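You operate a simulated robot arm through the tools that you are given. There is no shell and no other tool.

You run a simulated robot arm. Do the job below in one go: nothing can be reset, and whatever is moved stays where it is left.

JOB
Put things in order on the top of the cart with red cloth. At the end: the red spool stands on top of the folded white paper; the little white pot stands on top of the flat red box; the blue ice pack stands where the red spool stood; the cream order card from the top of the cart with red cloth stands where the blue ice pack stood; the green-footed clear vial stands where the cream order card stood; whatever was shut is shut again. Leave all else as you found it, and nothing knocked over.

The check looks at the end state, three seconds after you hand in, the way a careful person would. Anything else that was tipped, shoved, dropped, spilled or broken makes it a failure. Flat cloth is picked up by pressing the open fingertips on it (5 to 10 N) and closing them slowly along it; thin cloth reads only 2 to 8 mm in the jaws.

ROBOT AND FRAMES
A 7-joint arm with a two-finger parallel gripper, fixed in place. Base frame: the origin is at the foot of the arm, x ahead of it, y to its left, z up; the work surface is at about z = 0. Readings come in mm, degrees, newtons and seconds.
With the tool pointing down near the work surface it reaches from about 220 to 580 mm from the base axis. Its first joint turns from -66.0 to 66.0 degrees. Payload 2.5 kg.
The TCP is the grasp point between the finger pads, 23 mm short of the fingertips. In the tool frame z runs along the fingers and y along their closing line. Largest opening 94 mm; finger width 38, thickness 10; the body of the gripper, 54 by 96 mm, starts 39 mm behind the TCP.
Orientation is told as [roll, pitch, yaw] about the base's x, y, z axes, in that order, counted from this pose: with the fingers straight down and closing along the base's y, the tool's x points along the base's -x, its y along +y and its z along -z.

CONTROLS
- The arm moves only by the tool nudge_tool. Its arguments are lists of equal length, an entry for each row: "hand": the closure in counts, from 0 (fully open) to 255 (shut); "slide": the shift along the tool's x, y, z in mm, a list of three; "delta_rot": the turn, a rotation vector about the tool's x, y, z in degrees, a list of three. In form: {"hand": [hand, ...], "slide": [[tx, ty, tz], ...], "delta_rot": [[rx, ry, rz], ...]}. A call has 1 to 20 rows; each row is the pose to reach, as a shift and turn from the pose commanded when the call began, along the tool's axes at that moment. Each row takes 0.2 s and may step no farther than 50 mm and 8.6 degrees from the row before; otherwise, or with a gripper value out of range, the whole call is refused. A pose out of reach is approached as far as the arm can. The call stops where the force on the tool passes 40 N (or 10 N more than at its start, if that is more) or the arm is blocked; 0.2 s more then pass. Each finger travels about 108 mm/s and halts on what it meets, pressing with about 38 N; the grip force reading is that of the motor and also rises with nothing between the fingers. The clock runs only during rows and for 0.2 s after the last one: add rows that repeat a pose to give the fingers time. The reply holds the time, the measured pose of the TCP, the force on the tool along the base axes, the opening and the grip force, in the units named above and with some noise, with the torque about the TCP (base axes, N m) and any sound that the robot's microphone picked up.
- Cameras (640 x 400 px; columns grow to the right, rows downward): "scene" is fixed at [91.1, -393.8, 542.6]; the picture's right is [0.97, -0.25, 0.00], its down [-0.14, -0.56, -0.81] and it looks along [0.20, 0.79, -0.58] (base axes); focal length 247 px, centre (320, 200). "wrist" rides on the gripper at [86, 16, -74] in the tool frame; the picture's right is [-0.18, 0.98, 0.00], its down [-0.58, -0.11, -0.81] and it looks along [-0.79, -0.15, 0.59] (tool axes); focal length 243 px, centre (320, 200). There is no depth. A picture from a camera that has moved, and an enlarged one, comes with that camera's place and axes in the base frame and with its lens.
- grab_frame(camera): a new picture of that camera. The clock stands still meanwhile.
- close_up(camera, box): a new picture of the part [left, top, right, bottom] of that camera's present view, enlarged. The clock stands still meanwhile.
- sign_off(): hands the job in; it is judged then, once.

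Places have to be worked out from the pictures, the camera data and where the tool is seen. Open the gripper and draw the arm clear of the work before you hand the job in, unless the task says otherwise.

The tools are called after "Emit:" as a command line: name --argument value ..., lists and objects as JSON in quotes. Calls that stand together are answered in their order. nudge_tool: Moves the arm, as the interface text tells. Its arguments: {"type":"object","properties":{"hand":{"type":"array","items":{"type":"number"}},"slide":{"type":"array","items":{"type":"array","items":{"type":"number"}}},"delta_rot":{"type":"array","items":{"type":"array","items":{"type":"number"}}}},"required":["hand","slide","delta_rot"]} The other tools are called the same way: grab_frame (camera) takes a picture; close_up (camera, box) takes an enlarged picture of a part of a camera's view; sign_off () hands the job in.

At the start:

```text
clock: 0.0
tool_pos: [224.3, 285.2, 299.4]
tool_rot: [0.0, 0.1, 0.0]
wrist_force: [0.3, 1.3, -0.3]
moment: [-0.03, 0.02, 0.01]
width: 94.0
grip_force: 0.3
```

scene: 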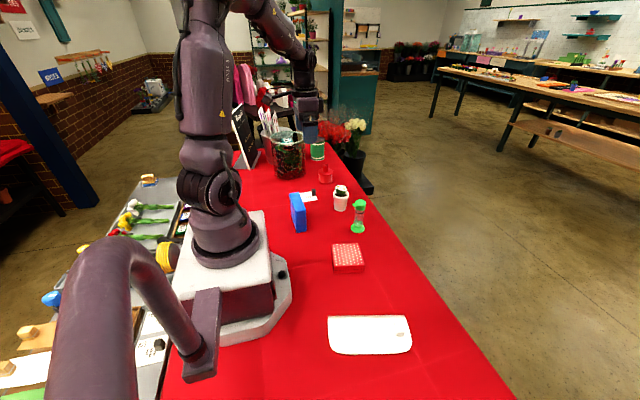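
wrist: 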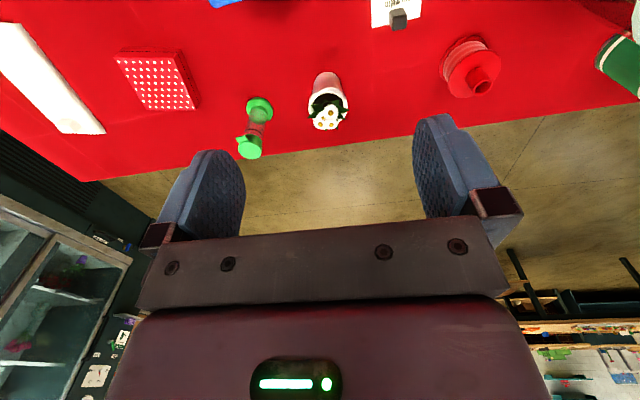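

I'll start by looking closely at the cart top in both views to identify and locate all the objects.

Emit:
close_up --camera "scene" --box '[220, 100, 420, 225]'

Emit:
close_up --camera "scene" --box '[260, 160, 400, 248]'

Emit:
close_up --camera "scene" --box '[280, 220, 460, 370]'

Emit:
close_up --camera "wrist" --box '[180, 0, 640, 200]'

```text
3.20 times, centred on (320, 162) of scene
camera zoom: at [91.1, -393.8, 542.6], right [0.97, -0.25, 0.0], down [-0.14, -0.56, -0.81], along [0.2, 0.79, -0.58], focal length 789 px, centre (320, 320)
```

zoom: 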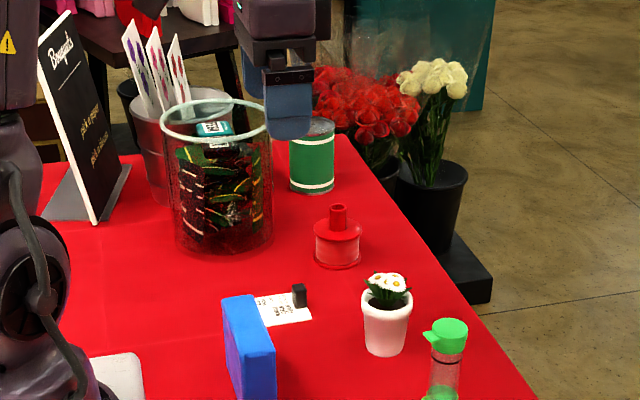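

```text
4.55 times, centred on (330, 204) of scene
camera zoom: at [91.1, -393.8, 542.6], right [0.97, -0.25, 0.0], down [-0.14, -0.56, -0.81], along [0.2, 0.79, -0.58], focal length 1121 px, centre (274, 182)
```

zoom: 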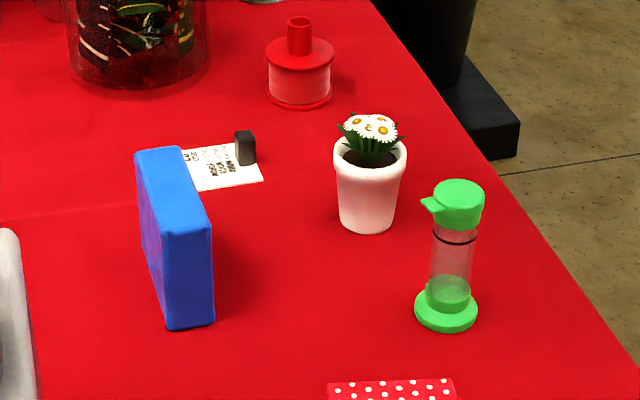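

```text
2.67 times, centred on (370, 295) of scene
camera zoom: at [91.1, -393.8, 542.6], right [0.97, -0.25, 0.0], down [-0.14, -0.56, -0.81], along [0.2, 0.79, -0.58], focal length 658 px, centre (187, -53)
```

zoom: 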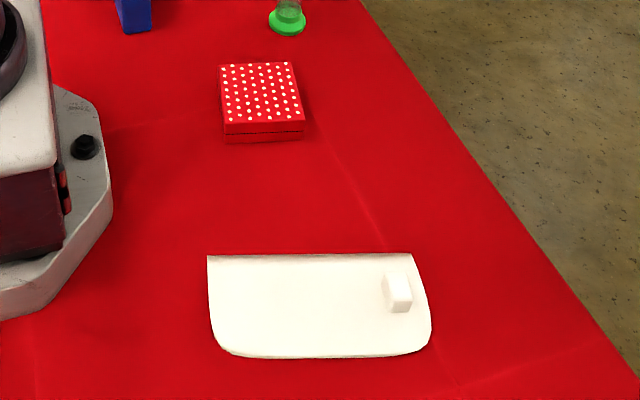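

```text
1.39 times, centred on (410, 100) of wrist
camera zoom: at [139.8, 300.3, 373.9], right [0.18, 0.98, 0.0], down [0.58, -0.11, 0.81], along [0.79, -0.15, -0.59], focal length 338 px, centre (195, 339)
```

zoom: 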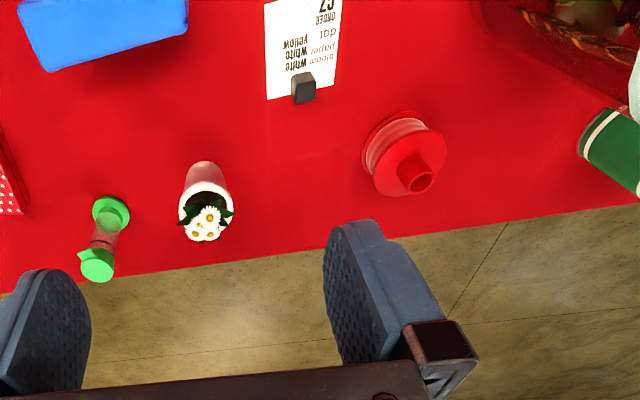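

The scene shows the spool near (335, 471), ice pack near (178, 237), card near (230, 375), pot near (338, 273), vial near (360, 160), red box near (281, 39) and folded paper near (260, -156). I'll turn the tool 45° in yaw at the present height for another view to refine these positions.

Emit:
nudge_tool --hand '[0, 0, 0, 0, 0, 0]' --slide '[[0, 0, 0], [0, 0, 0], [0, 0, 0], [0, 0, 0], [0, 0, 0], [0, 0, 0]]' --delta_rot '[[0, 0, -8], [0, 0, -16], [0, 0, -24], [0, 0, -32], [0, 0, -40], [0, 0, -45]]'

```text
clock: 1.4
tool_pos: [223.8, 284.2, 299.3]
tool_rot: [0.0, 0.1, 45.2]
wrist_force: [0.0, 0.5, -0.3]
moment: [-0.01, 0.01, 0.0]
width: 94.0
grip_force: 0.1
```

Yaw is now 45° as commanded. I'll take a wrist picture from here.

Emit:
grab_frame --camera "wrist"

Emit:
grab_frame --camera "scene"

```text
taken
camera wrist: at [153.0, 234.0, 373.2], right [-0.57, 0.82, 0.0], down [0.49, 0.34, 0.81], along [0.66, 0.46, -0.59], focal length 243 px, centre (320, 200)
```

wrist: 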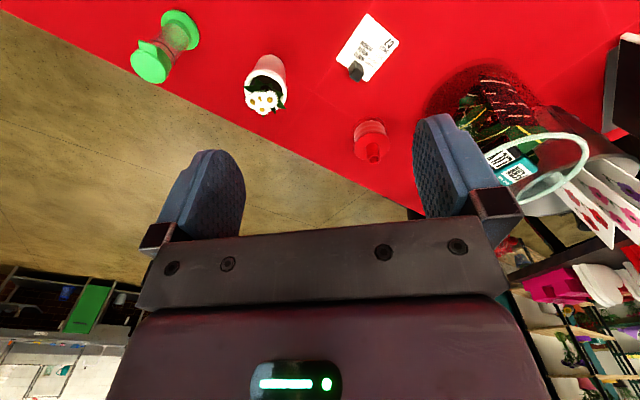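

```text
taken
```

scene: 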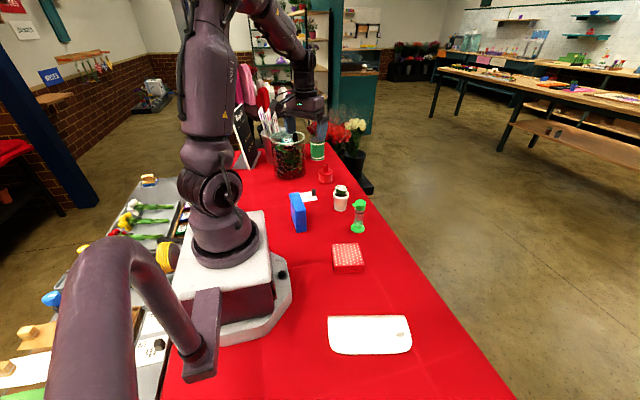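

The whole card is visible now. I'll zoom in for accurate card, spool, pot and vial coordinates.

Emit:
close_up --camera "wrist" --box '[310, 0, 430, 75]'

Emit:
close_up --camera "wrist" --box '[310, 100, 430, 175]'

Emit:
close_up --camera "wrist" --box '[120, 0, 310, 120]'

```text
5.33 times, centred on (370, 38) of wrist
camera zoom: at [153.0, 234.0, 373.2], right [-0.57, 0.82, 0.0], down [0.49, 0.34, 0.81], along [0.66, 0.46, -0.59], focal length 1294 px, centre (53, 1067)
```

zoom: 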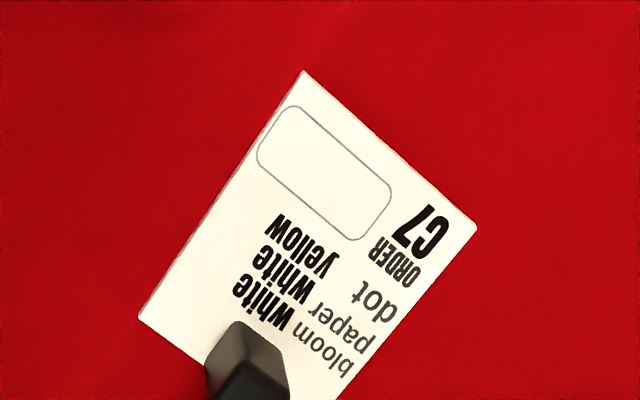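

```text
5.33 times, centred on (370, 138) of wrist
camera zoom: at [153.0, 234.0, 373.2], right [-0.57, 0.82, 0.0], down [0.49, 0.34, 0.81], along [0.66, 0.46, -0.59], focal length 1294 px, centre (53, 533)
```

zoom: 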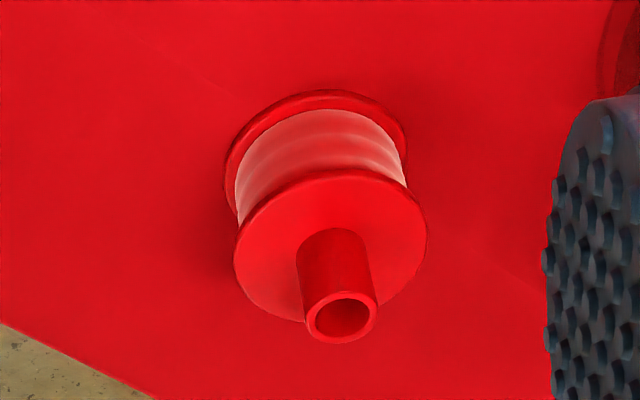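

```text
3.33 times, centred on (215, 60) of wrist
camera zoom: at [153.0, 234.0, 373.2], right [-0.57, 0.82, 0.0], down [0.49, 0.34, 0.81], along [0.66, 0.46, -0.59], focal length 809 px, centre (670, 667)
```

zoom: 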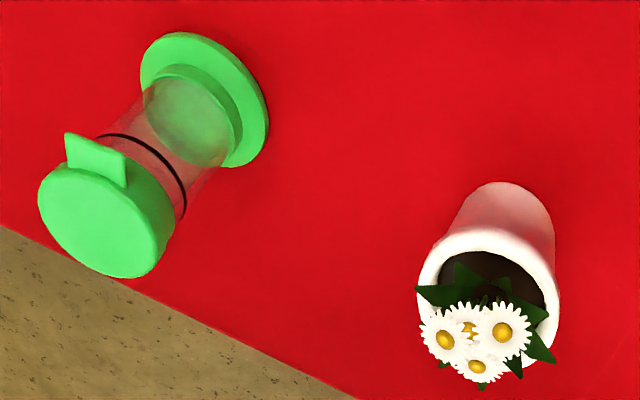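

The card spans about x 207–275, y 345–406 (centre (241, 376)), and the spool's knob top is at about (336.5, 472, 80). I'll turn the tool back to yaw 0 and then move above the spool.

Emit:
nudge_tool --hand '[0, 0, 0, 0, 0, 0]' --slide '[[0, 0, 0], [0, 0, 0], [0, 0, 0], [0, 0, 0], [0, 0, 0], [0, 0, 0]]' --delta_rot '[[0, 0, 8], [0, 0, 16], [0, 0, 24], [0, 0, 32], [0, 0, 40], [0, 0, 45]]'

```text
clock: 2.8
tool_pos: [226.0, 285.9, 300.0]
tool_rot: [0.0, 0.0, -0.1]
wrist_force: [-0.6, -0.2, 0.5]
moment: [0.01, -0.04, 0.01]
width: 94.1
grip_force: 0.1
```

The tool is back at yaw 0. Now I move to above the spool, staying about 80 mm above its knob.

Emit:
nudge_tool --hand '[0, 0, 0, 0, 0, 0, 0, 0]' --slide '[[-16, 26.7, 14], [-32, 53.4, 35], [-48, 80.1, 56], [-64, 106.8, 77], [-80, 133.6, 98], [-96, 160.3, 119], [-112, 187, 139], [-112, 187, 139]]' --delta_rot '[[0, 0, 0], [0, 0, 0], [0, 0, 0], [0, 0, 0], [0, 0, 0], [0, 0, 0], [0, 0, 0], [0, 0, 0]]'

Emit:
grab_frame --camera "wrist"

Emit:
close_up --camera "scene" --box '[270, 80, 390, 200]'

```text
clock: 4.6
tool_pos: [334.6, 473.2, 159.1]
tool_rot: [-0.1, 0.0, 0.2]
wrist_force: [0.4, -0.1, -0.4]
moment: [-0.01, 0.02, -0.01]
width: 94.0
grip_force: 0.0
```

```text
taken
camera wrist: at [249.3, 489.1, 233.6], right [0.18, 0.98, 0.0], down [0.58, -0.11, 0.81], along [0.79, -0.15, -0.59], focal length 243 px, centre (320, 200)
```

wrist: 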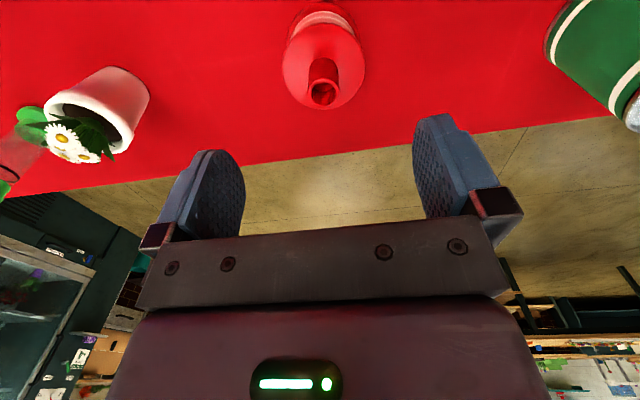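

```text
3.33 times, centred on (330, 140) of scene
camera zoom: at [91.1, -393.8, 542.6], right [0.97, -0.25, 0.0], down [-0.14, -0.56, -0.81], along [0.2, 0.79, -0.58], focal length 822 px, centre (287, 400)
```

zoom: 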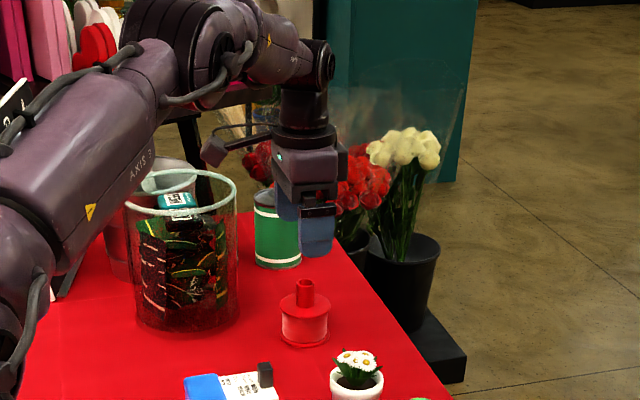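

The knob measures at about (337, 474) and the TCP sits at (335.3, 473.1), so it's centred. I'll descend to TCP z ≈ 77 so the fingertips stay just above the flange.

Emit:
nudge_tool --hand '[0, 0, 0, 0, 0, 0]' --slide '[[-1, 0.5, 20], [-1, 0.5, 40], [-1.5, 1, 60], [-1.5, 1, 75], [-1.5, 1, 82], [-1.5, 1, 82]]' --delta_rot '[[0, 0, 0], [0, 0, 0], [0, 0, 0], [0, 0, 0], [0, 0, 0], [0, 0, 0]]'

Emit:
grab_frame --camera "wrist"

Emit:
close_up --camera "scene" --box '[290, 120, 370, 200]'

```text
clock: 5.6
tool_pos: [341.1, 473.7, 94.8]
tool_rot: [0.5, -0.2, 0.3]
wrist_force: [1.6, -1.4, 3.9]
moment: [0.21, 0.45, 0.16]
width: 93.9
grip_force: 0.1
stopped in row 5: the force on the tool passed its limit at 52 N (the readings are from after the stop); the commanded pose is now the measured one
```

```text
taken
camera wrist: at [255.3, 487.2, 168.9], right [0.18, 0.98, 0.01], down [0.58, -0.11, 0.81], along [0.79, -0.14, -0.59], focal length 243 px, centre (320, 200)
```

wrist: 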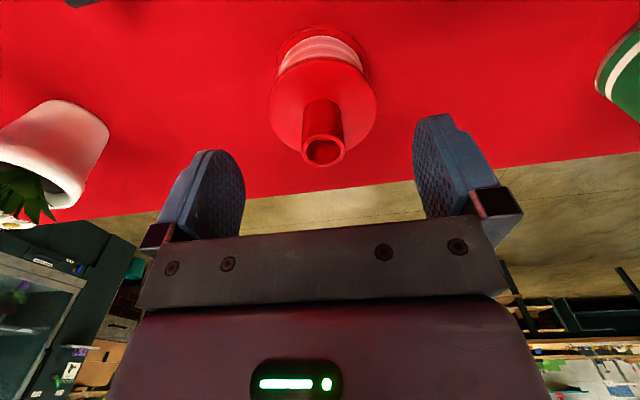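

```text
5.00 times, centred on (330, 160) of scene
camera zoom: at [91.1, -393.8, 542.5], right [0.97, -0.25, 0.0], down [-0.14, -0.56, -0.81], along [0.2, 0.79, -0.58], focal length 1233 px, centre (270, 400)
```

zoom: 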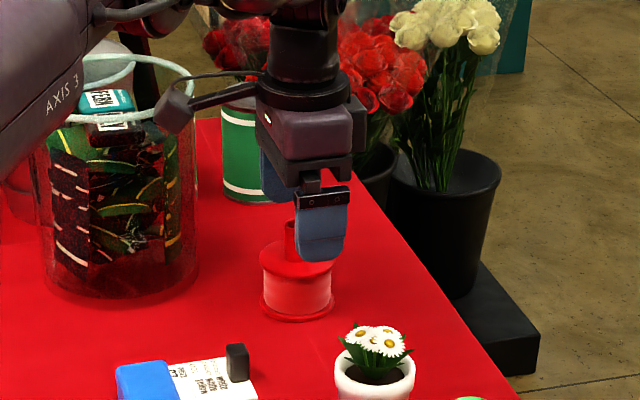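

The force and torque readings match a contact at the wrist camera housing with the glass vase rim at (200, 575, 167). I'll lift straight up and check whether the vase moved before trying a different yaw.

Emit:
nudge_tool --hand '[0, 0, 0, 0]' --slide '[[0, 0, -20], [0, 0, -45], [0, 0, -75], [0, 0, -75]]' --delta_rot '[[0, 0, 0], [0, 0, 0], [0, 0, 0], [0, 0, 0]]'

Emit:
close_up --camera "scene" --box '[220, 100, 420, 225]'

Emit:
close_up --camera "scene" --box '[260, 110, 340, 190]'

```text
clock: 6.6
tool_pos: [342.0, 471.5, 168.6]
tool_rot: [0.6, -0.1, 0.3]
wrist_force: [0.8, 0.1, 0.2]
moment: [-0.02, -0.01, 0.0]
width: 94.0
grip_force: 0.0
```

```text
3.20 times, centred on (320, 162) of scene
camera zoom: at [91.1, -393.8, 542.6], right [0.97, -0.25, 0.0], down [-0.14, -0.56, -0.81], along [0.2, 0.79, -0.58], focal length 789 px, centre (320, 320)
```

zoom: 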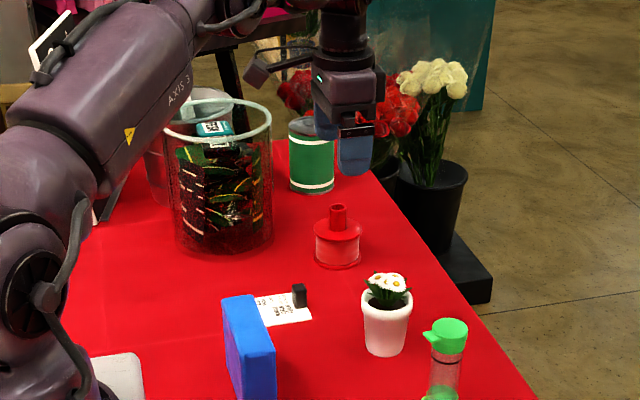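

```text
5.00 times, centred on (300, 150) of scene
camera zoom: at [91.1, -393.8, 542.6], right [0.97, -0.25, 0.0], down [-0.14, -0.56, -0.81], along [0.2, 0.79, -0.58], focal length 1233 px, centre (420, 450)
```

zoom: 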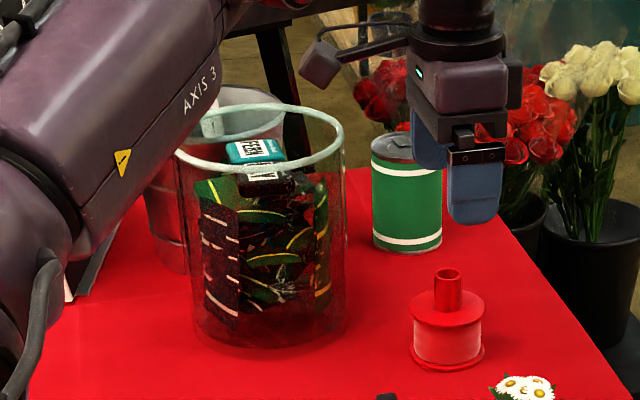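

The vase and its contents look unmoved (same pixel edges as before). I'll undo the small tilt picked up in the contact, then turn to yaw 90 so the camera housing sits on the -y side, away from the vase.

Emit:
nudge_tool --hand '[0, 0]' --slide '[[4, 1.5, 0], [4, 1.5, 0]]' --delta_rot '[[0.6, 0.1, 0.3], [0.6, 0.1, 0.3]]'

Emit:
nudge_tool --hand '[0, 0, 0, 0, 0, 0, 0, 0, 0, 0, 0, 0]' --slide '[[0, 0, 0], [0, 0, 0], [0, 0, 0], [0, 0, 0], [0, 0, 0], [0, 0, 0], [0, 0, 0], [0, 0, 0], [0, 0, 0], [0, 0, 0], [0, 0, 0], [0, 0, 0]]' --delta_rot '[[0, 0, -8.2], [0, 0, -16.4], [0, 0, -24.6], [0, 0, -32.8], [0, 0, -41], [0, 0, -49.2], [0, 0, -57.4], [0, 0, -65.6], [0, 0, -73.8], [0, 0, -82], [0, 0, -90], [0, 0, -90]]'

Emit:
grab_frame --camera "wrist"

```text
clock: 7.2
tool_pos: [337.5, 472.8, 169.5]
tool_rot: [0.0, 0.1, 0.1]
wrist_force: [-0.1, -0.4, -1.1]
moment: [-0.04, -0.02, -0.01]
width: 93.8
grip_force: 0.1
```

```text
clock: 9.8
tool_pos: [338.2, 473.8, 169.2]
tool_rot: [0.0, -0.1, 90.2]
wrist_force: [-0.3, -0.1, 0.1]
moment: [0.0, 0.0, -0.01]
width: 94.0
grip_force: 0.3
```

```text
taken
camera wrist: at [321.8, 386.8, 243.8], right [-0.98, 0.18, 0.0], down [0.11, 0.58, 0.81], along [0.15, 0.79, -0.59], focal length 243 px, centre (320, 200)
```

wrist: 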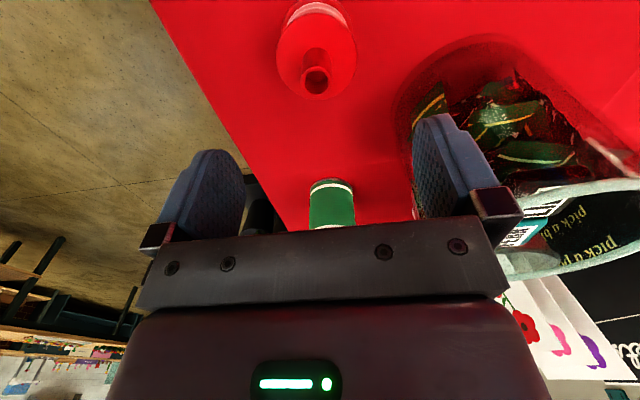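

From this yaw the camera is well clear of the vase, and the knob sits near (338.5, 471.5). I'll check the ring closely, then descend.

Emit:
close_up --camera "wrist" --box '[255, 0, 375, 110]'

Emit:
nudge_tool --hand '[0, 0, 0, 0]' --slide '[[0, 0, 20], [0, 0, 40], [0, 0, 60], [0, 0, 60]]' --delta_rot '[[0, 0, 0], [0, 0, 0], [0, 0, 0], [0, 0, 0]]'

Emit:
close_up --camera "wrist" --box '[220, 20, 420, 220]'

Emit:
close_up --camera "scene" --box '[290, 120, 370, 200]'

```text
3.64 times, centred on (315, 55) of wrist
camera zoom: at [321.8, 386.8, 243.8], right [-0.98, 0.18, 0.0], down [0.11, 0.58, 0.81], along [0.15, 0.79, -0.59], focal length 882 px, centre (338, 727)
```

zoom: 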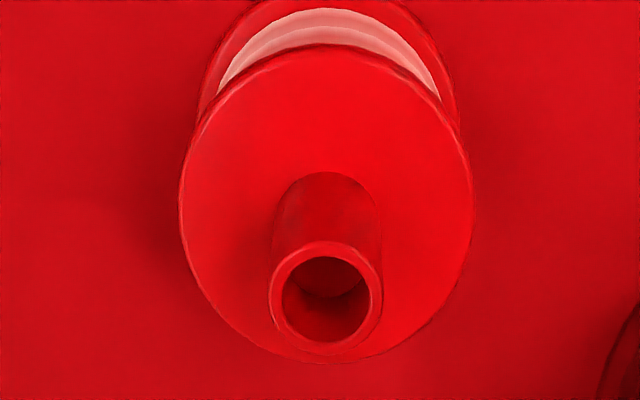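

```text
clock: 10.8
tool_pos: [336.5, 474.3, 108.0]
tool_rot: [0.0, 0.1, 90.0]
wrist_force: [-0.5, -0.9, 0.3]
moment: [-0.02, 0.01, 0.02]
width: 94.0
grip_force: 0.1
```

```text
2.00 times, centred on (320, 120) of wrist
camera zoom: at [321.9, 386.7, 183.6], right [-0.98, 0.18, 0.0], down [0.11, 0.58, 0.81], along [0.15, 0.79, -0.59], focal length 485 px, centre (320, 360)
```

zoom: 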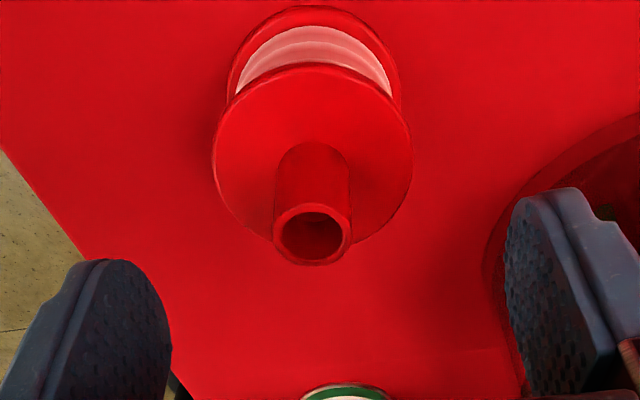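

```text
5.00 times, centred on (330, 160) of scene
camera zoom: at [91.1, -393.8, 542.6], right [0.97, -0.25, 0.0], down [-0.14, -0.56, -0.81], along [0.2, 0.79, -0.58], focal length 1233 px, centre (270, 400)
```

zoom: 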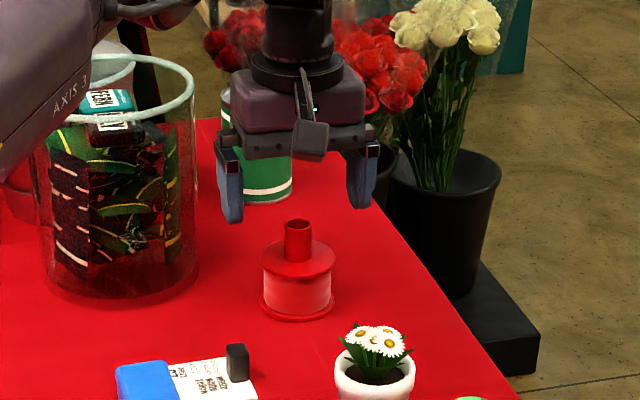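

The knob axis is about (339, 471) with its top near z 76–80. I'll descend to TCP z ≈ 75 and close on the knob.

Emit:
nudge_tool --hand '[0, 0, 0, 255, 255, 255, 255]' --slide '[[1.5, -1, 18], [1.5, -1, 34], [1.5, -1, 34], [1.5, -1, 34], [1.5, -1, 34], [1.5, -1, 34], [1.5, -1, 34]]' --delta_rot '[[0, 0, 0], [0, 0, 0], [0, 0, 0], [0, 0, 0], [0, 0, 0], [0, 0, 0], [0, 0, 0]]'

Emit:
close_up --camera "wrist" --box '[220, 20, 420, 220]'

Emit:
close_up --camera "scene" --box '[290, 120, 370, 200]'

```text
clock: 12.4
tool_pos: [337.6, 473.5, 76.2]
tool_rot: [0.0, 0.0, 90.0]
wrist_force: [1.3, 0.1, -0.9]
moment: [0.05, -0.03, -0.02]
width: 21.2
grip_force: 38.2
```

```text
2.00 times, centred on (320, 120) of wrist
camera zoom: at [322.9, 385.5, 150.7], right [-0.98, 0.18, 0.0], down [0.11, 0.58, 0.81], along [0.15, 0.79, -0.59], focal length 485 px, centre (320, 360)
```

zoom: 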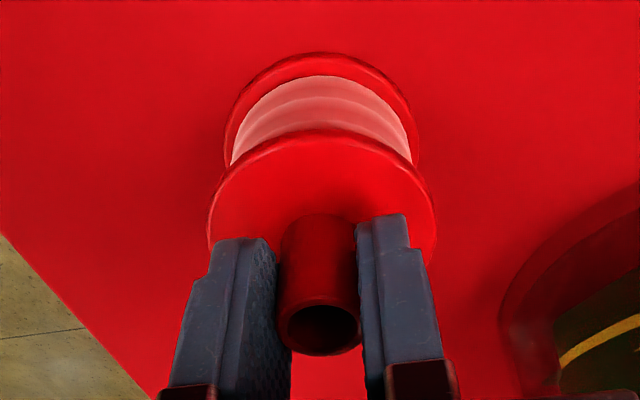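

```text
5.00 times, centred on (330, 160) of scene
camera zoom: at [91.1, -393.8, 542.6], right [0.97, -0.25, 0.0], down [-0.14, -0.56, -0.81], along [0.2, 0.79, -0.58], focal length 1233 px, centre (270, 400)
```

zoom: 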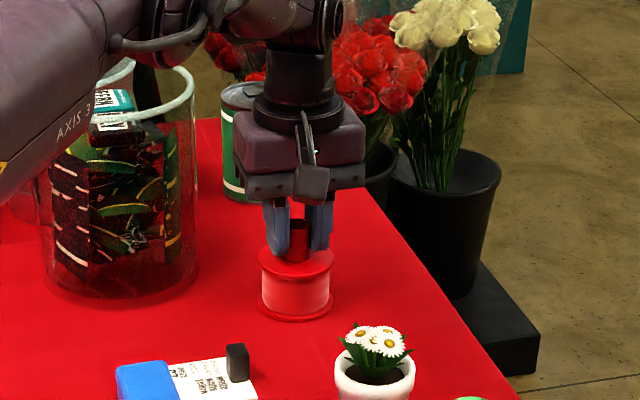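

Gripped the knob at 21.2 mm with 38 N. I'll lift the spool straight up and check that it hangs securely.

Emit:
nudge_tool --hand '[255, 255, 255, 255, 255, 255]' --slide '[[0, 0, -10], [0, 0, -35], [0, 0, -70], [0, 0, -105], [0, 0, -130], [0, 0, -130]]' --delta_rot '[[0, 0, 0], [0, 0, 0], [0, 0, 0], [0, 0, 0], [0, 0, 0], [0, 0, 0]]'

Emit:
grab_frame --camera "scene"

Emit:
close_up --camera "scene" --box '[220, 100, 420, 225]'

```text
clock: 13.8
tool_pos: [338.1, 471.8, 208.1]
tool_rot: [-0.1, 0.0, 90.0]
wrist_force: [-0.3, 1.0, -1.1]
moment: [0.02, -0.02, 0.01]
width: 21.7
grip_force: 37.7
```

```text
taken
```

scene: 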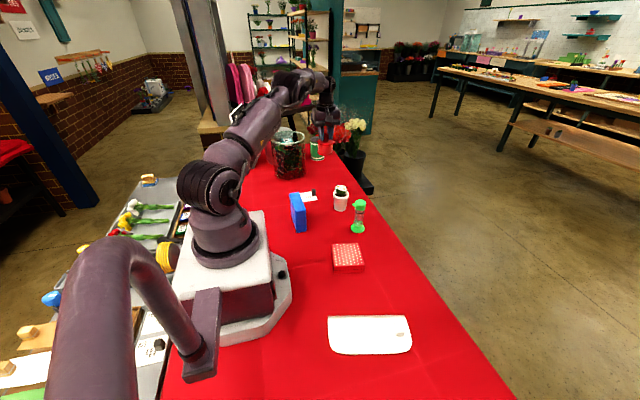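

```text
3.20 times, centred on (320, 162) of scene
camera zoom: at [91.1, -393.8, 542.6], right [0.97, -0.25, 0.0], down [-0.14, -0.56, -0.81], along [0.2, 0.79, -0.58], focal length 789 px, centre (320, 320)
```

zoom: 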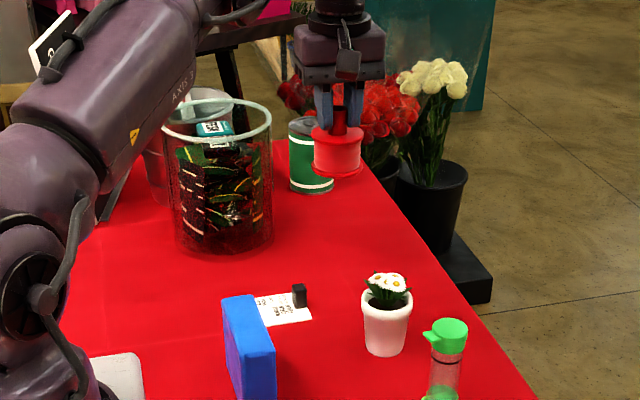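

The spool hangs upright in the grip. I'll carry it to mid-table at z ≈ 270.

Emit:
nudge_tool --hand '[255, 255, 255, 255, 255, 255, 255, 255, 255]' --slide '[[35, 4, -15], [75, 9, -30], [116, 14, -45], [157, 19, -55], [198, 24, -63], [239, 29, -63], [280, 34, -63], [321, 38, -63], [321, 38, -63]]' --delta_rot '[[0, 0, 0], [0, 0, 0], [0, 0, 0], [0, 0, 0], [0, 0, 0], [0, 0, 0], [0, 0, 0], [0, 0, 0], [0, 0, 0]]'

Emit:
nudge_tool --hand '[255, 255, 255, 255, 255, 255, 255, 255, 255, 255, 255, 255]' --slide '[[0, 0, 0], [0, 0, 0], [0, 0, 0], [0, 0, 0], [0, 0, 0], [0, 0, 0], [0, 0, 0], [0, 0, 0], [0, 0, 0], [0, 0, 0], [0, 0, 0], [0, 0, 0]]' --delta_rot '[[0, 0, 8.2], [0, 0, 16.4], [0, 0, 24.6], [0, 0, 32.8], [0, 0, 41], [0, 0, 49.2], [0, 0, 57.4], [0, 0, 65.6], [0, 0, 73.8], [0, 0, 82], [0, 0, 90], [0, 0, 90]]'

```text
clock: 15.8
tool_pos: [301.5, 153.9, 264.6]
tool_rot: [0.0, 0.0, 90.0]
wrist_force: [0.4, -0.4, -1.5]
moment: [0.0, 0.01, 0.01]
width: 21.5
grip_force: 38.1
```

```text
clock: 18.4
tool_pos: [301.3, 150.7, 266.3]
tool_rot: [0.0, 0.0, -0.1]
wrist_force: [-0.7, 0.9, -0.5]
moment: [-0.02, 0.04, -0.01]
width: 21.2
grip_force: 38.5
```

The spool is steady at yaw 0. I'll take a precise close-up of the folded paper before choosing the exact landing spot.

Emit:
close_up --camera "scene" --box '[310, 300, 430, 370]'

Emit:
grab_frame --camera "wrist"

```text
5.33 times, centred on (370, 335) of scene
camera zoom: at [91.1, -393.8, 542.6], right [0.97, -0.25, 0.0], down [-0.14, -0.56, -0.81], along [0.2, 0.79, -0.58], focal length 1315 px, centre (53, -520)
```

zoom: 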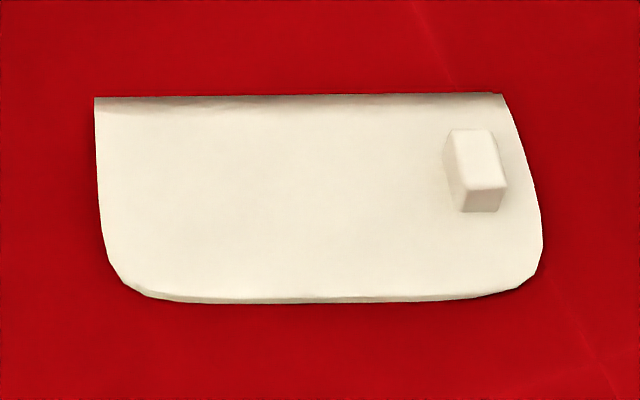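

```text
taken
camera wrist: at [214.1, 167.4, 341.9], right [0.19, 0.98, 0.0], down [0.58, -0.11, 0.81], along [0.79, -0.15, -0.59], focal length 243 px, centre (320, 200)
```

wrist: 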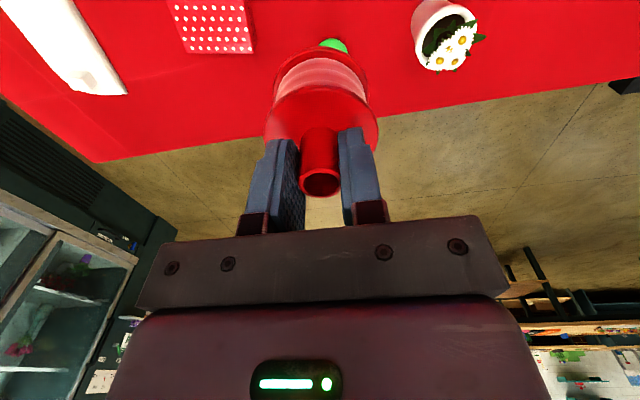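

The paper measures about 174 × 80 mm, rotated −13.7°, with its white tab near its right end. The free middle spot is about (247, −161). I'll carry the spool there at z ≈ 200.

Emit:
nudge_tool --hand '[255, 255, 255, 255, 255, 255, 255, 255, 255]' --slide '[[6.7, -39, 5], [13.4, -78, 10], [20, -117, 18], [26.7, -156, 27], [33.4, -195, 37], [40, -235, 47], [46.7, -274, 57], [53.4, -312.7, 68], [53.4, -312.7, 68]]' --delta_rot '[[0, 0, 0], [0, 0, 0], [0, 0, 0], [0, 0, 0], [0, 0, 0], [0, 0, 0], [0, 0, 0], [0, 0, 0], [0, 0, 0]]'

Emit:
grab_frame --camera "scene"

Emit:
grab_frame --camera "wrist"

```text
clock: 20.4
tool_pos: [246.4, -163.1, 199.3]
tool_rot: [0.0, 0.0, -0.1]
wrist_force: [0.4, -0.7, -0.5]
moment: [0.01, 0.02, -0.01]
width: 21.4
grip_force: 38.3
```

```text
taken
```

scene: 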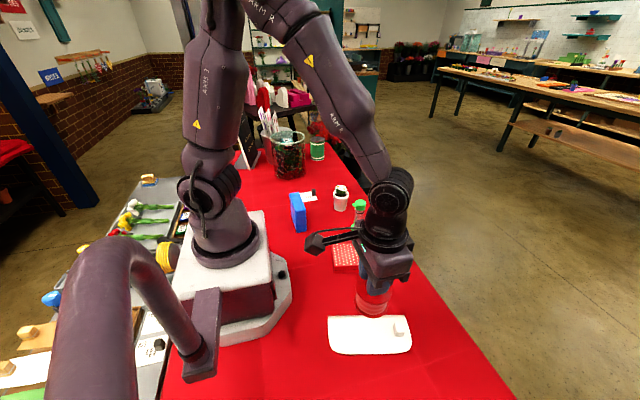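

```text
taken
camera wrist: at [159.6, -148.0, 273.4], right [0.18, 0.98, 0.0], down [0.58, -0.11, 0.81], along [0.79, -0.15, -0.59], focal length 243 px, centre (320, 200)
```

wrist: 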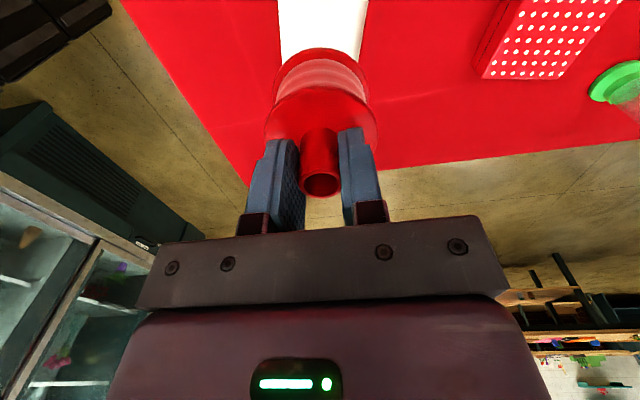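

The spool hovers over the paper at about (246, −163). I'll lower to about 20 mm above the surface and check alignment.

Emit:
nudge_tool --hand '[255, 255, 255, 255, 255, 255]' --slide '[[0, 1, 25], [0, 1.5, 50], [0, 1.5, 75], [0, 1.5, 92], [0, 1.5, 99], [0, 1.5, 99]]' --delta_rot '[[0, 0, 0], [0, 0, 0], [0, 0, 0], [0, 0, 0], [0, 0, 0], [0, 0, 0]]'

Emit:
close_up --camera "scene" --box '[300, 250, 440, 370]'

Emit:
grab_frame --camera "wrist"

```text
clock: 21.8
tool_pos: [246.1, -160.1, 99.4]
tool_rot: [0.0, 0.0, 0.0]
wrist_force: [0.5, 0.6, -2.0]
moment: [0.04, 0.03, 0.01]
width: 21.1
grip_force: 37.9
```

```text
3.33 times, centred on (370, 310) of scene
camera zoom: at [91.1, -393.8, 542.6], right [0.97, -0.25, 0.0], down [-0.14, -0.56, -0.81], along [0.2, 0.79, -0.58], focal length 822 px, centre (153, -167)
```

zoom: 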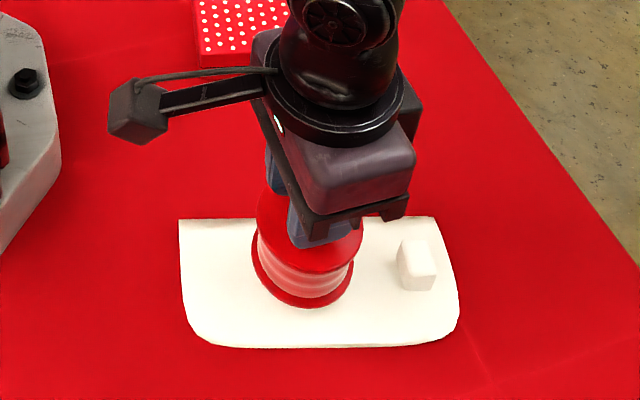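

```text
taken
camera wrist: at [160.7, -143.1, 174.1], right [0.18, 0.98, 0.0], down [0.58, -0.11, 0.81], along [0.79, -0.15, -0.59], focal length 243 px, centre (320, 200)
```

wrist: 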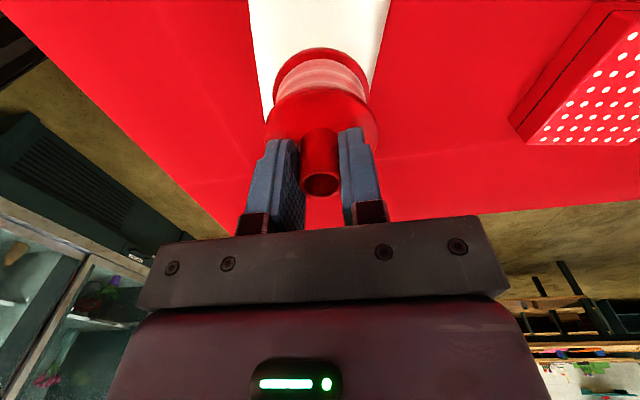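

Alignment looks good: the spool's base will land mid-depth on the paper, clear of the tab. I'll descend in small steps, watching the force.

Emit:
nudge_tool --hand '[255, 255, 255, 255, 255]' --slide '[[0, 0, 6], [0, 0, 11], [0, 0, 14], [0, 0, 16], [0, 0, 16]]' --delta_rot '[[0, 0, 0], [0, 0, 0], [0, 0, 0], [0, 0, 0], [0, 0, 0]]'

Emit:
close_up --camera "scene" --box '[300, 250, 440, 370]'

```text
clock: 23.0
tool_pos: [246.4, -159.0, 85.6]
tool_rot: [-0.1, 0.0, 0.0]
wrist_force: [0.4, 0.1, -0.8]
moment: [0.0, 0.0, 0.01]
width: 21.2
grip_force: 37.7
```

```text
3.33 times, centred on (370, 310) of scene
camera zoom: at [91.1, -393.8, 542.6], right [0.97, -0.25, 0.0], down [-0.14, -0.56, -0.81], along [0.2, 0.79, -0.58], focal length 822 px, centre (153, -167)
```

zoom: 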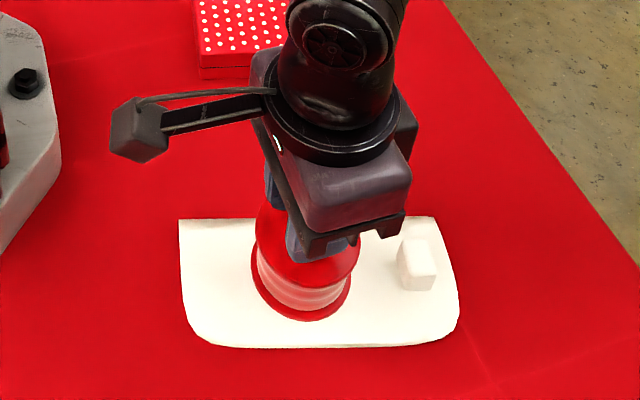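

No contact yet at z ≈ 85. Lowering a few more millimetres.

Emit:
nudge_tool --hand '[255, 255, 255]' --slide '[[0, 0, 1.5], [0, 0, 3], [0, 0, 3]]' --delta_rot '[[0, 0, 0], [0, 0, 0], [0, 0, 0]]'

Emit:
nudge_tool --hand '[255, 255, 255]' --slide '[[0, 0, 1], [0, 0, 2], [0, 0, 2]]' --delta_rot '[[0, 0, 0], [0, 0, 0], [0, 0, 0]]'

```text
clock: 23.8
tool_pos: [245.6, -160.2, 84.6]
tool_rot: [0.0, -0.1, 0.0]
wrist_force: [-0.5, 0.7, -1.3]
moment: [0.01, 0.04, -0.01]
width: 21.3
grip_force: 38.4
```

```text
clock: 24.6
tool_pos: [246.5, -159.1, 80.0]
tool_rot: [-0.2, -0.1, 0.0]
wrist_force: [-6.5, 2.4, 38.3]
moment: [0.05, -0.05, -0.14]
width: 21.2
grip_force: 38.6
```

Contact made (38 N up), so the spool is on the paper. I'll ease off a bit to unload before releasing.

Emit:
nudge_tool --hand '[255, 255]' --slide '[[0, 0, -1.2], [0, 0, -1.2]]' --delta_rot '[[0, 0, 0], [0, 0, 0]]'

```text
clock: 25.2
tool_pos: [246.9, -161.0, 81.3]
tool_rot: [0.0, 0.0, 0.2]
wrist_force: [3.0, -2.2, 7.8]
moment: [-0.12, -0.45, -0.04]
width: 21.2
grip_force: 37.9
```

Force down to 8 N; easing another 0.4 mm and then opening the fingers.

Emit:
nudge_tool --hand '[255, 180, 120, 60, 0, 0]' --slide '[[0, 0, -0.4], [0, 0, -0.4], [0, 0, -0.4], [0, 0, -0.4], [0, 0, -0.4], [0, 0, -0.4]]' --delta_rot '[[0, 0, 0], [0, 0, 0], [0, 0, 0], [0, 0, 0], [0, 0, 0], [0, 0, 0]]'

Emit:
close_up --camera "scene" --box '[300, 250, 440, 370]'

```text
clock: 26.6
tool_pos: [245.6, -160.1, 83.0]
tool_rot: [0.0, 0.0, 0.0]
wrist_force: [-0.3, -0.7, -0.3]
moment: [-0.03, 0.04, 0.02]
width: 93.9
grip_force: 0.1
```

```text
3.33 times, centred on (370, 310) of scene
camera zoom: at [91.1, -393.8, 542.6], right [0.97, -0.25, 0.0], down [-0.14, -0.56, -0.81], along [0.2, 0.79, -0.58], focal length 822 px, centre (153, -167)
```

zoom: 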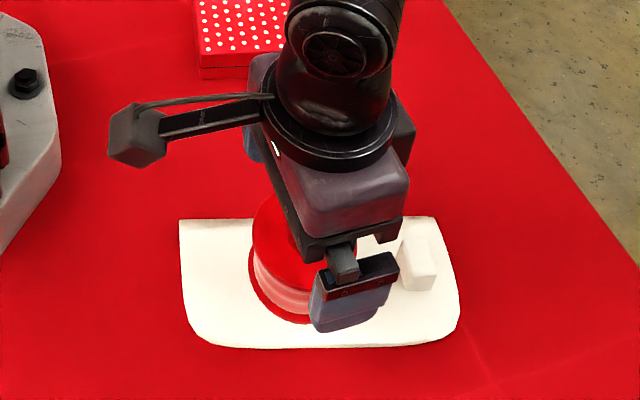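

The fingers are open and free. Lifting straight up, then checking the spool standing on the paper.

Emit:
nudge_tool --hand '[0, 0, 0, 0, 0, 0]' --slide '[[0, 0, -15], [0, 0, -50], [0, 0, -95], [0, 0, -140], [0, 0, -180], [0, 0, -180]]' --delta_rot '[[0, 0, 0], [0, 0, 0], [0, 0, 0], [0, 0, 0], [0, 0, 0], [0, 0, 0]]'

Emit:
grab_frame --camera "scene"

Emit:
close_up --camera "scene" --box '[300, 250, 440, 370]'

```text
clock: 28.0
tool_pos: [246.8, -158.7, 262.3]
tool_rot: [0.0, 0.0, 0.0]
wrist_force: [0.7, -0.1, -0.1]
moment: [-0.04, 0.01, 0.01]
width: 94.0
grip_force: 0.0
```

```text
taken
```

scene: 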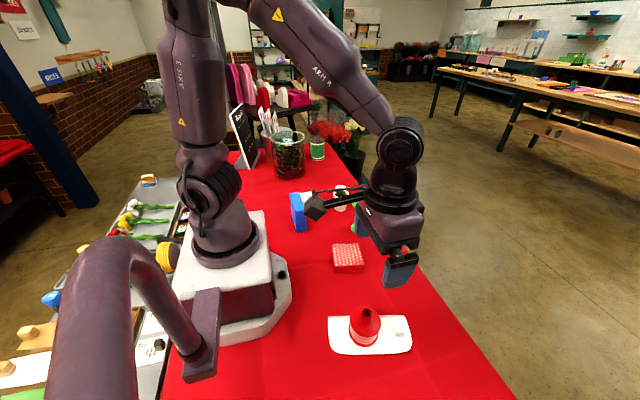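

```text
3.33 times, centred on (370, 310) of scene
camera zoom: at [91.1, -393.8, 542.6], right [0.97, -0.25, 0.0], down [-0.14, -0.56, -0.81], along [0.2, 0.79, -0.58], focal length 822 px, centre (153, -167)
```

zoom: 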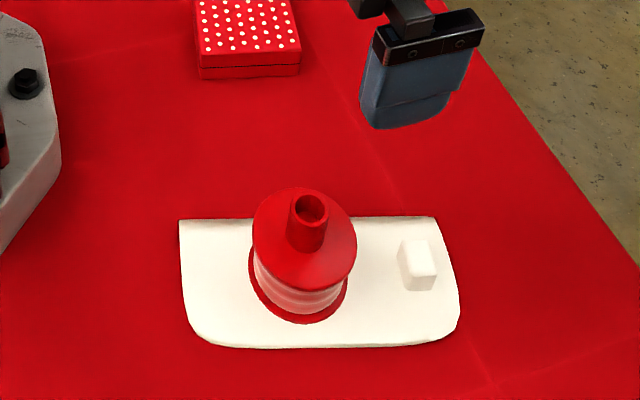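

The spool stands upright on the paper. Next is the pot: I'll move above it at about (337, 272), staying high.

Emit:
nudge_tool --hand '[0, 0, 0, 0, 0, 0, 0, 0, 0, 0, 0, 0]' --slide '[[-9, 43, 0], [-18, 86, 0], [-27, 129, 0], [-36, 172, 0], [-45, 216, 0], [-54, 259, 0], [-63, 302, 10], [-72, 345, 20], [-81, 388, 40], [-90.5, 431.5, 60], [-90.5, 431.5, 72], [-90.5, 431.5, 72]]' --delta_rot '[[0, 0, 0], [0, 0, 0], [0, 0, 0], [0, 0, 0], [0, 0, 0], [0, 0, 0], [0, 0, 0], [0, 0, 0], [0, 0, 0], [0, 0, 0], [0, 0, 0], [0, 0, 0]]'

Emit:
grab_frame --camera "wrist"

Emit:
close_up --camera "scene" --box '[270, 120, 410, 245]'

```text
clock: 30.6
tool_pos: [338.2, 275.3, 187.2]
tool_rot: [0.0, 0.0, -0.1]
wrist_force: [-0.5, -0.1, 0.3]
moment: [0.01, 0.0, 0.0]
width: 94.1
grip_force: 0.0
```

```text
taken
camera wrist: at [251.6, 289.7, 261.6], right [0.18, 0.98, 0.0], down [0.58, -0.11, 0.81], along [0.79, -0.15, -0.59], focal length 243 px, centre (320, 200)
```

wrist: 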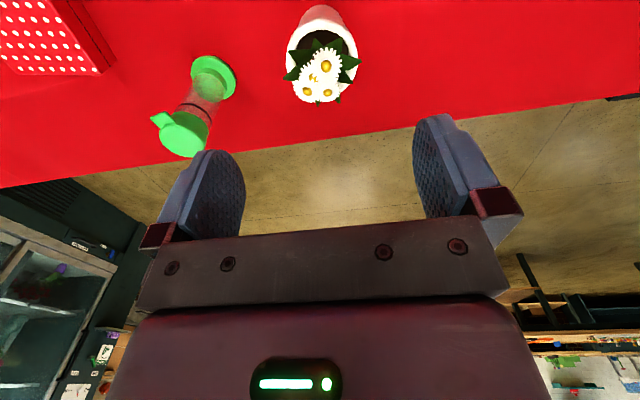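

```text
3.20 times, centred on (340, 182) of scene
camera zoom: at [91.1, -393.8, 542.6], right [0.97, -0.25, 0.0], down [-0.14, -0.56, -0.81], along [0.2, 0.79, -0.58], focal length 789 px, centre (256, 256)
```

zoom: 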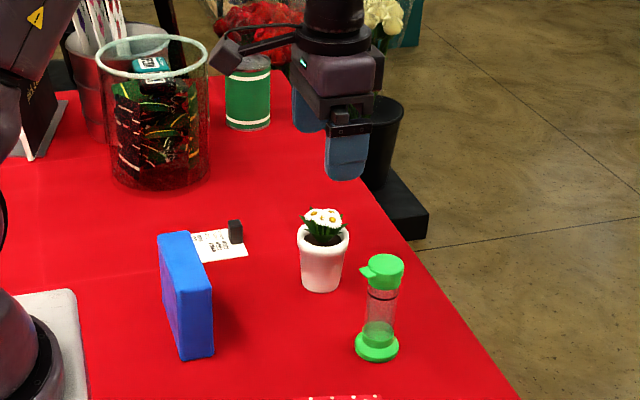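

I'll zoom in on the pot from the wrist camera to centre on its rim and judge the flower height.

Emit:
close_up --camera "wrist" --box '[260, 0, 390, 115]'

Emit:
close_up --camera "scene" --box '[320, 170, 380, 240]'

```text
3.48 times, centred on (325, 58) of wrist
camera zoom: at [251.6, 289.7, 261.6], right [0.18, 0.98, 0.0], down [0.58, -0.11, 0.81], along [0.79, -0.15, -0.59], focal length 844 px, centre (303, 696)
```

zoom: 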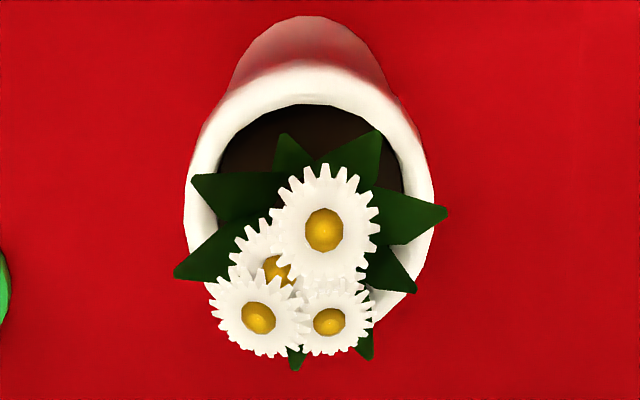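

```text
5.71 times, centred on (350, 205) of scene
camera zoom: at [91.1, -393.8, 542.6], right [0.97, -0.25, 0.0], down [-0.14, -0.56, -0.81], along [0.2, 0.79, -0.58], focal length 1409 px, centre (149, 171)
```

zoom: 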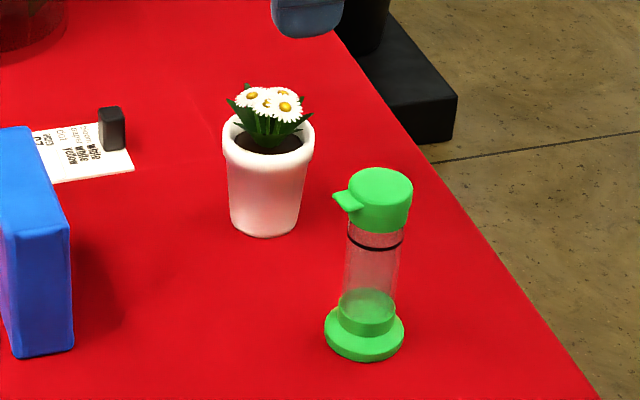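

The pot's axis is about (337.5, 275), rim Ø56 at z ≈ 56, with flowers up to z ≈ 98. In the scene view the leaves stay inside the rim along the picture's horizontal, so I'll turn to yaw ≈ 76 to close along that direction.

Emit:
nudge_tool --hand '[0, 0, 0, 0, 0, 0, 0, 0, 0, 0]' --slide '[[0, 0, 0], [0, 0, 0], [0, 0, 0], [0, 0, 0], [0, 0, 0], [0, 0, 0], [0, 0, 0], [0, 0, 0], [0, 0, 0], [0, 0, 0]]' --delta_rot '[[0, 0, -8.4], [0, 0, -16.9], [0, 0, -25.3], [0, 0, -33.8], [0, 0, -42.2], [0, 0, -50.7], [0, 0, -59.1], [0, 0, -67.6], [0, 0, -76], [0, 0, -76]]'

Emit:
grab_frame --camera "wrist"

Emit:
close_up --camera "wrist" --box '[250, 0, 400, 120]'

```text
clock: 32.8
tool_pos: [338.3, 271.6, 189.1]
tool_rot: [0.0, 0.0, 76.2]
wrist_force: [-0.8, 0.2, 0.8]
moment: [0.01, -0.01, 0.01]
width: 94.1
grip_force: 0.0
```

```text
taken
camera wrist: at [301.6, 190.4, 263.6], right [-0.91, 0.41, 0.0], down [0.24, 0.54, 0.81], along [0.33, 0.73, -0.59], focal length 243 px, centre (320, 200)
```

wrist: 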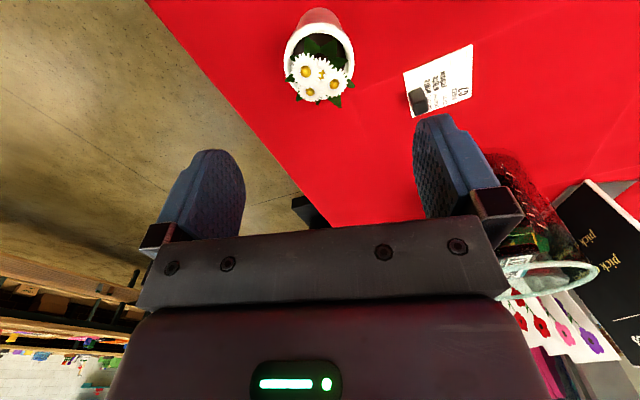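

```text
3.33 times, centred on (325, 60) of wrist
camera zoom: at [301.6, 190.4, 263.6], right [-0.91, 0.41, 0.0], down [0.24, 0.54, 0.81], along [0.33, 0.73, -0.59], focal length 809 px, centre (303, 667)
```

zoom: 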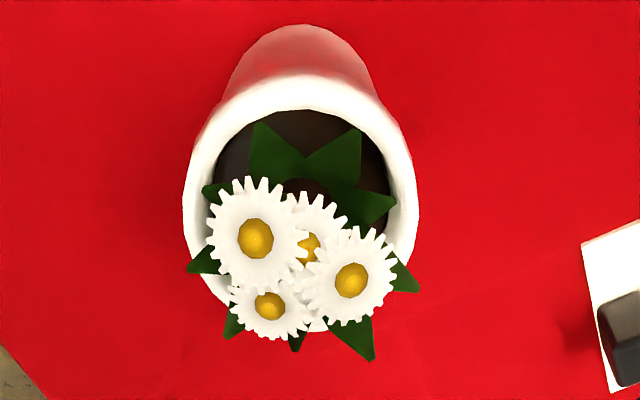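

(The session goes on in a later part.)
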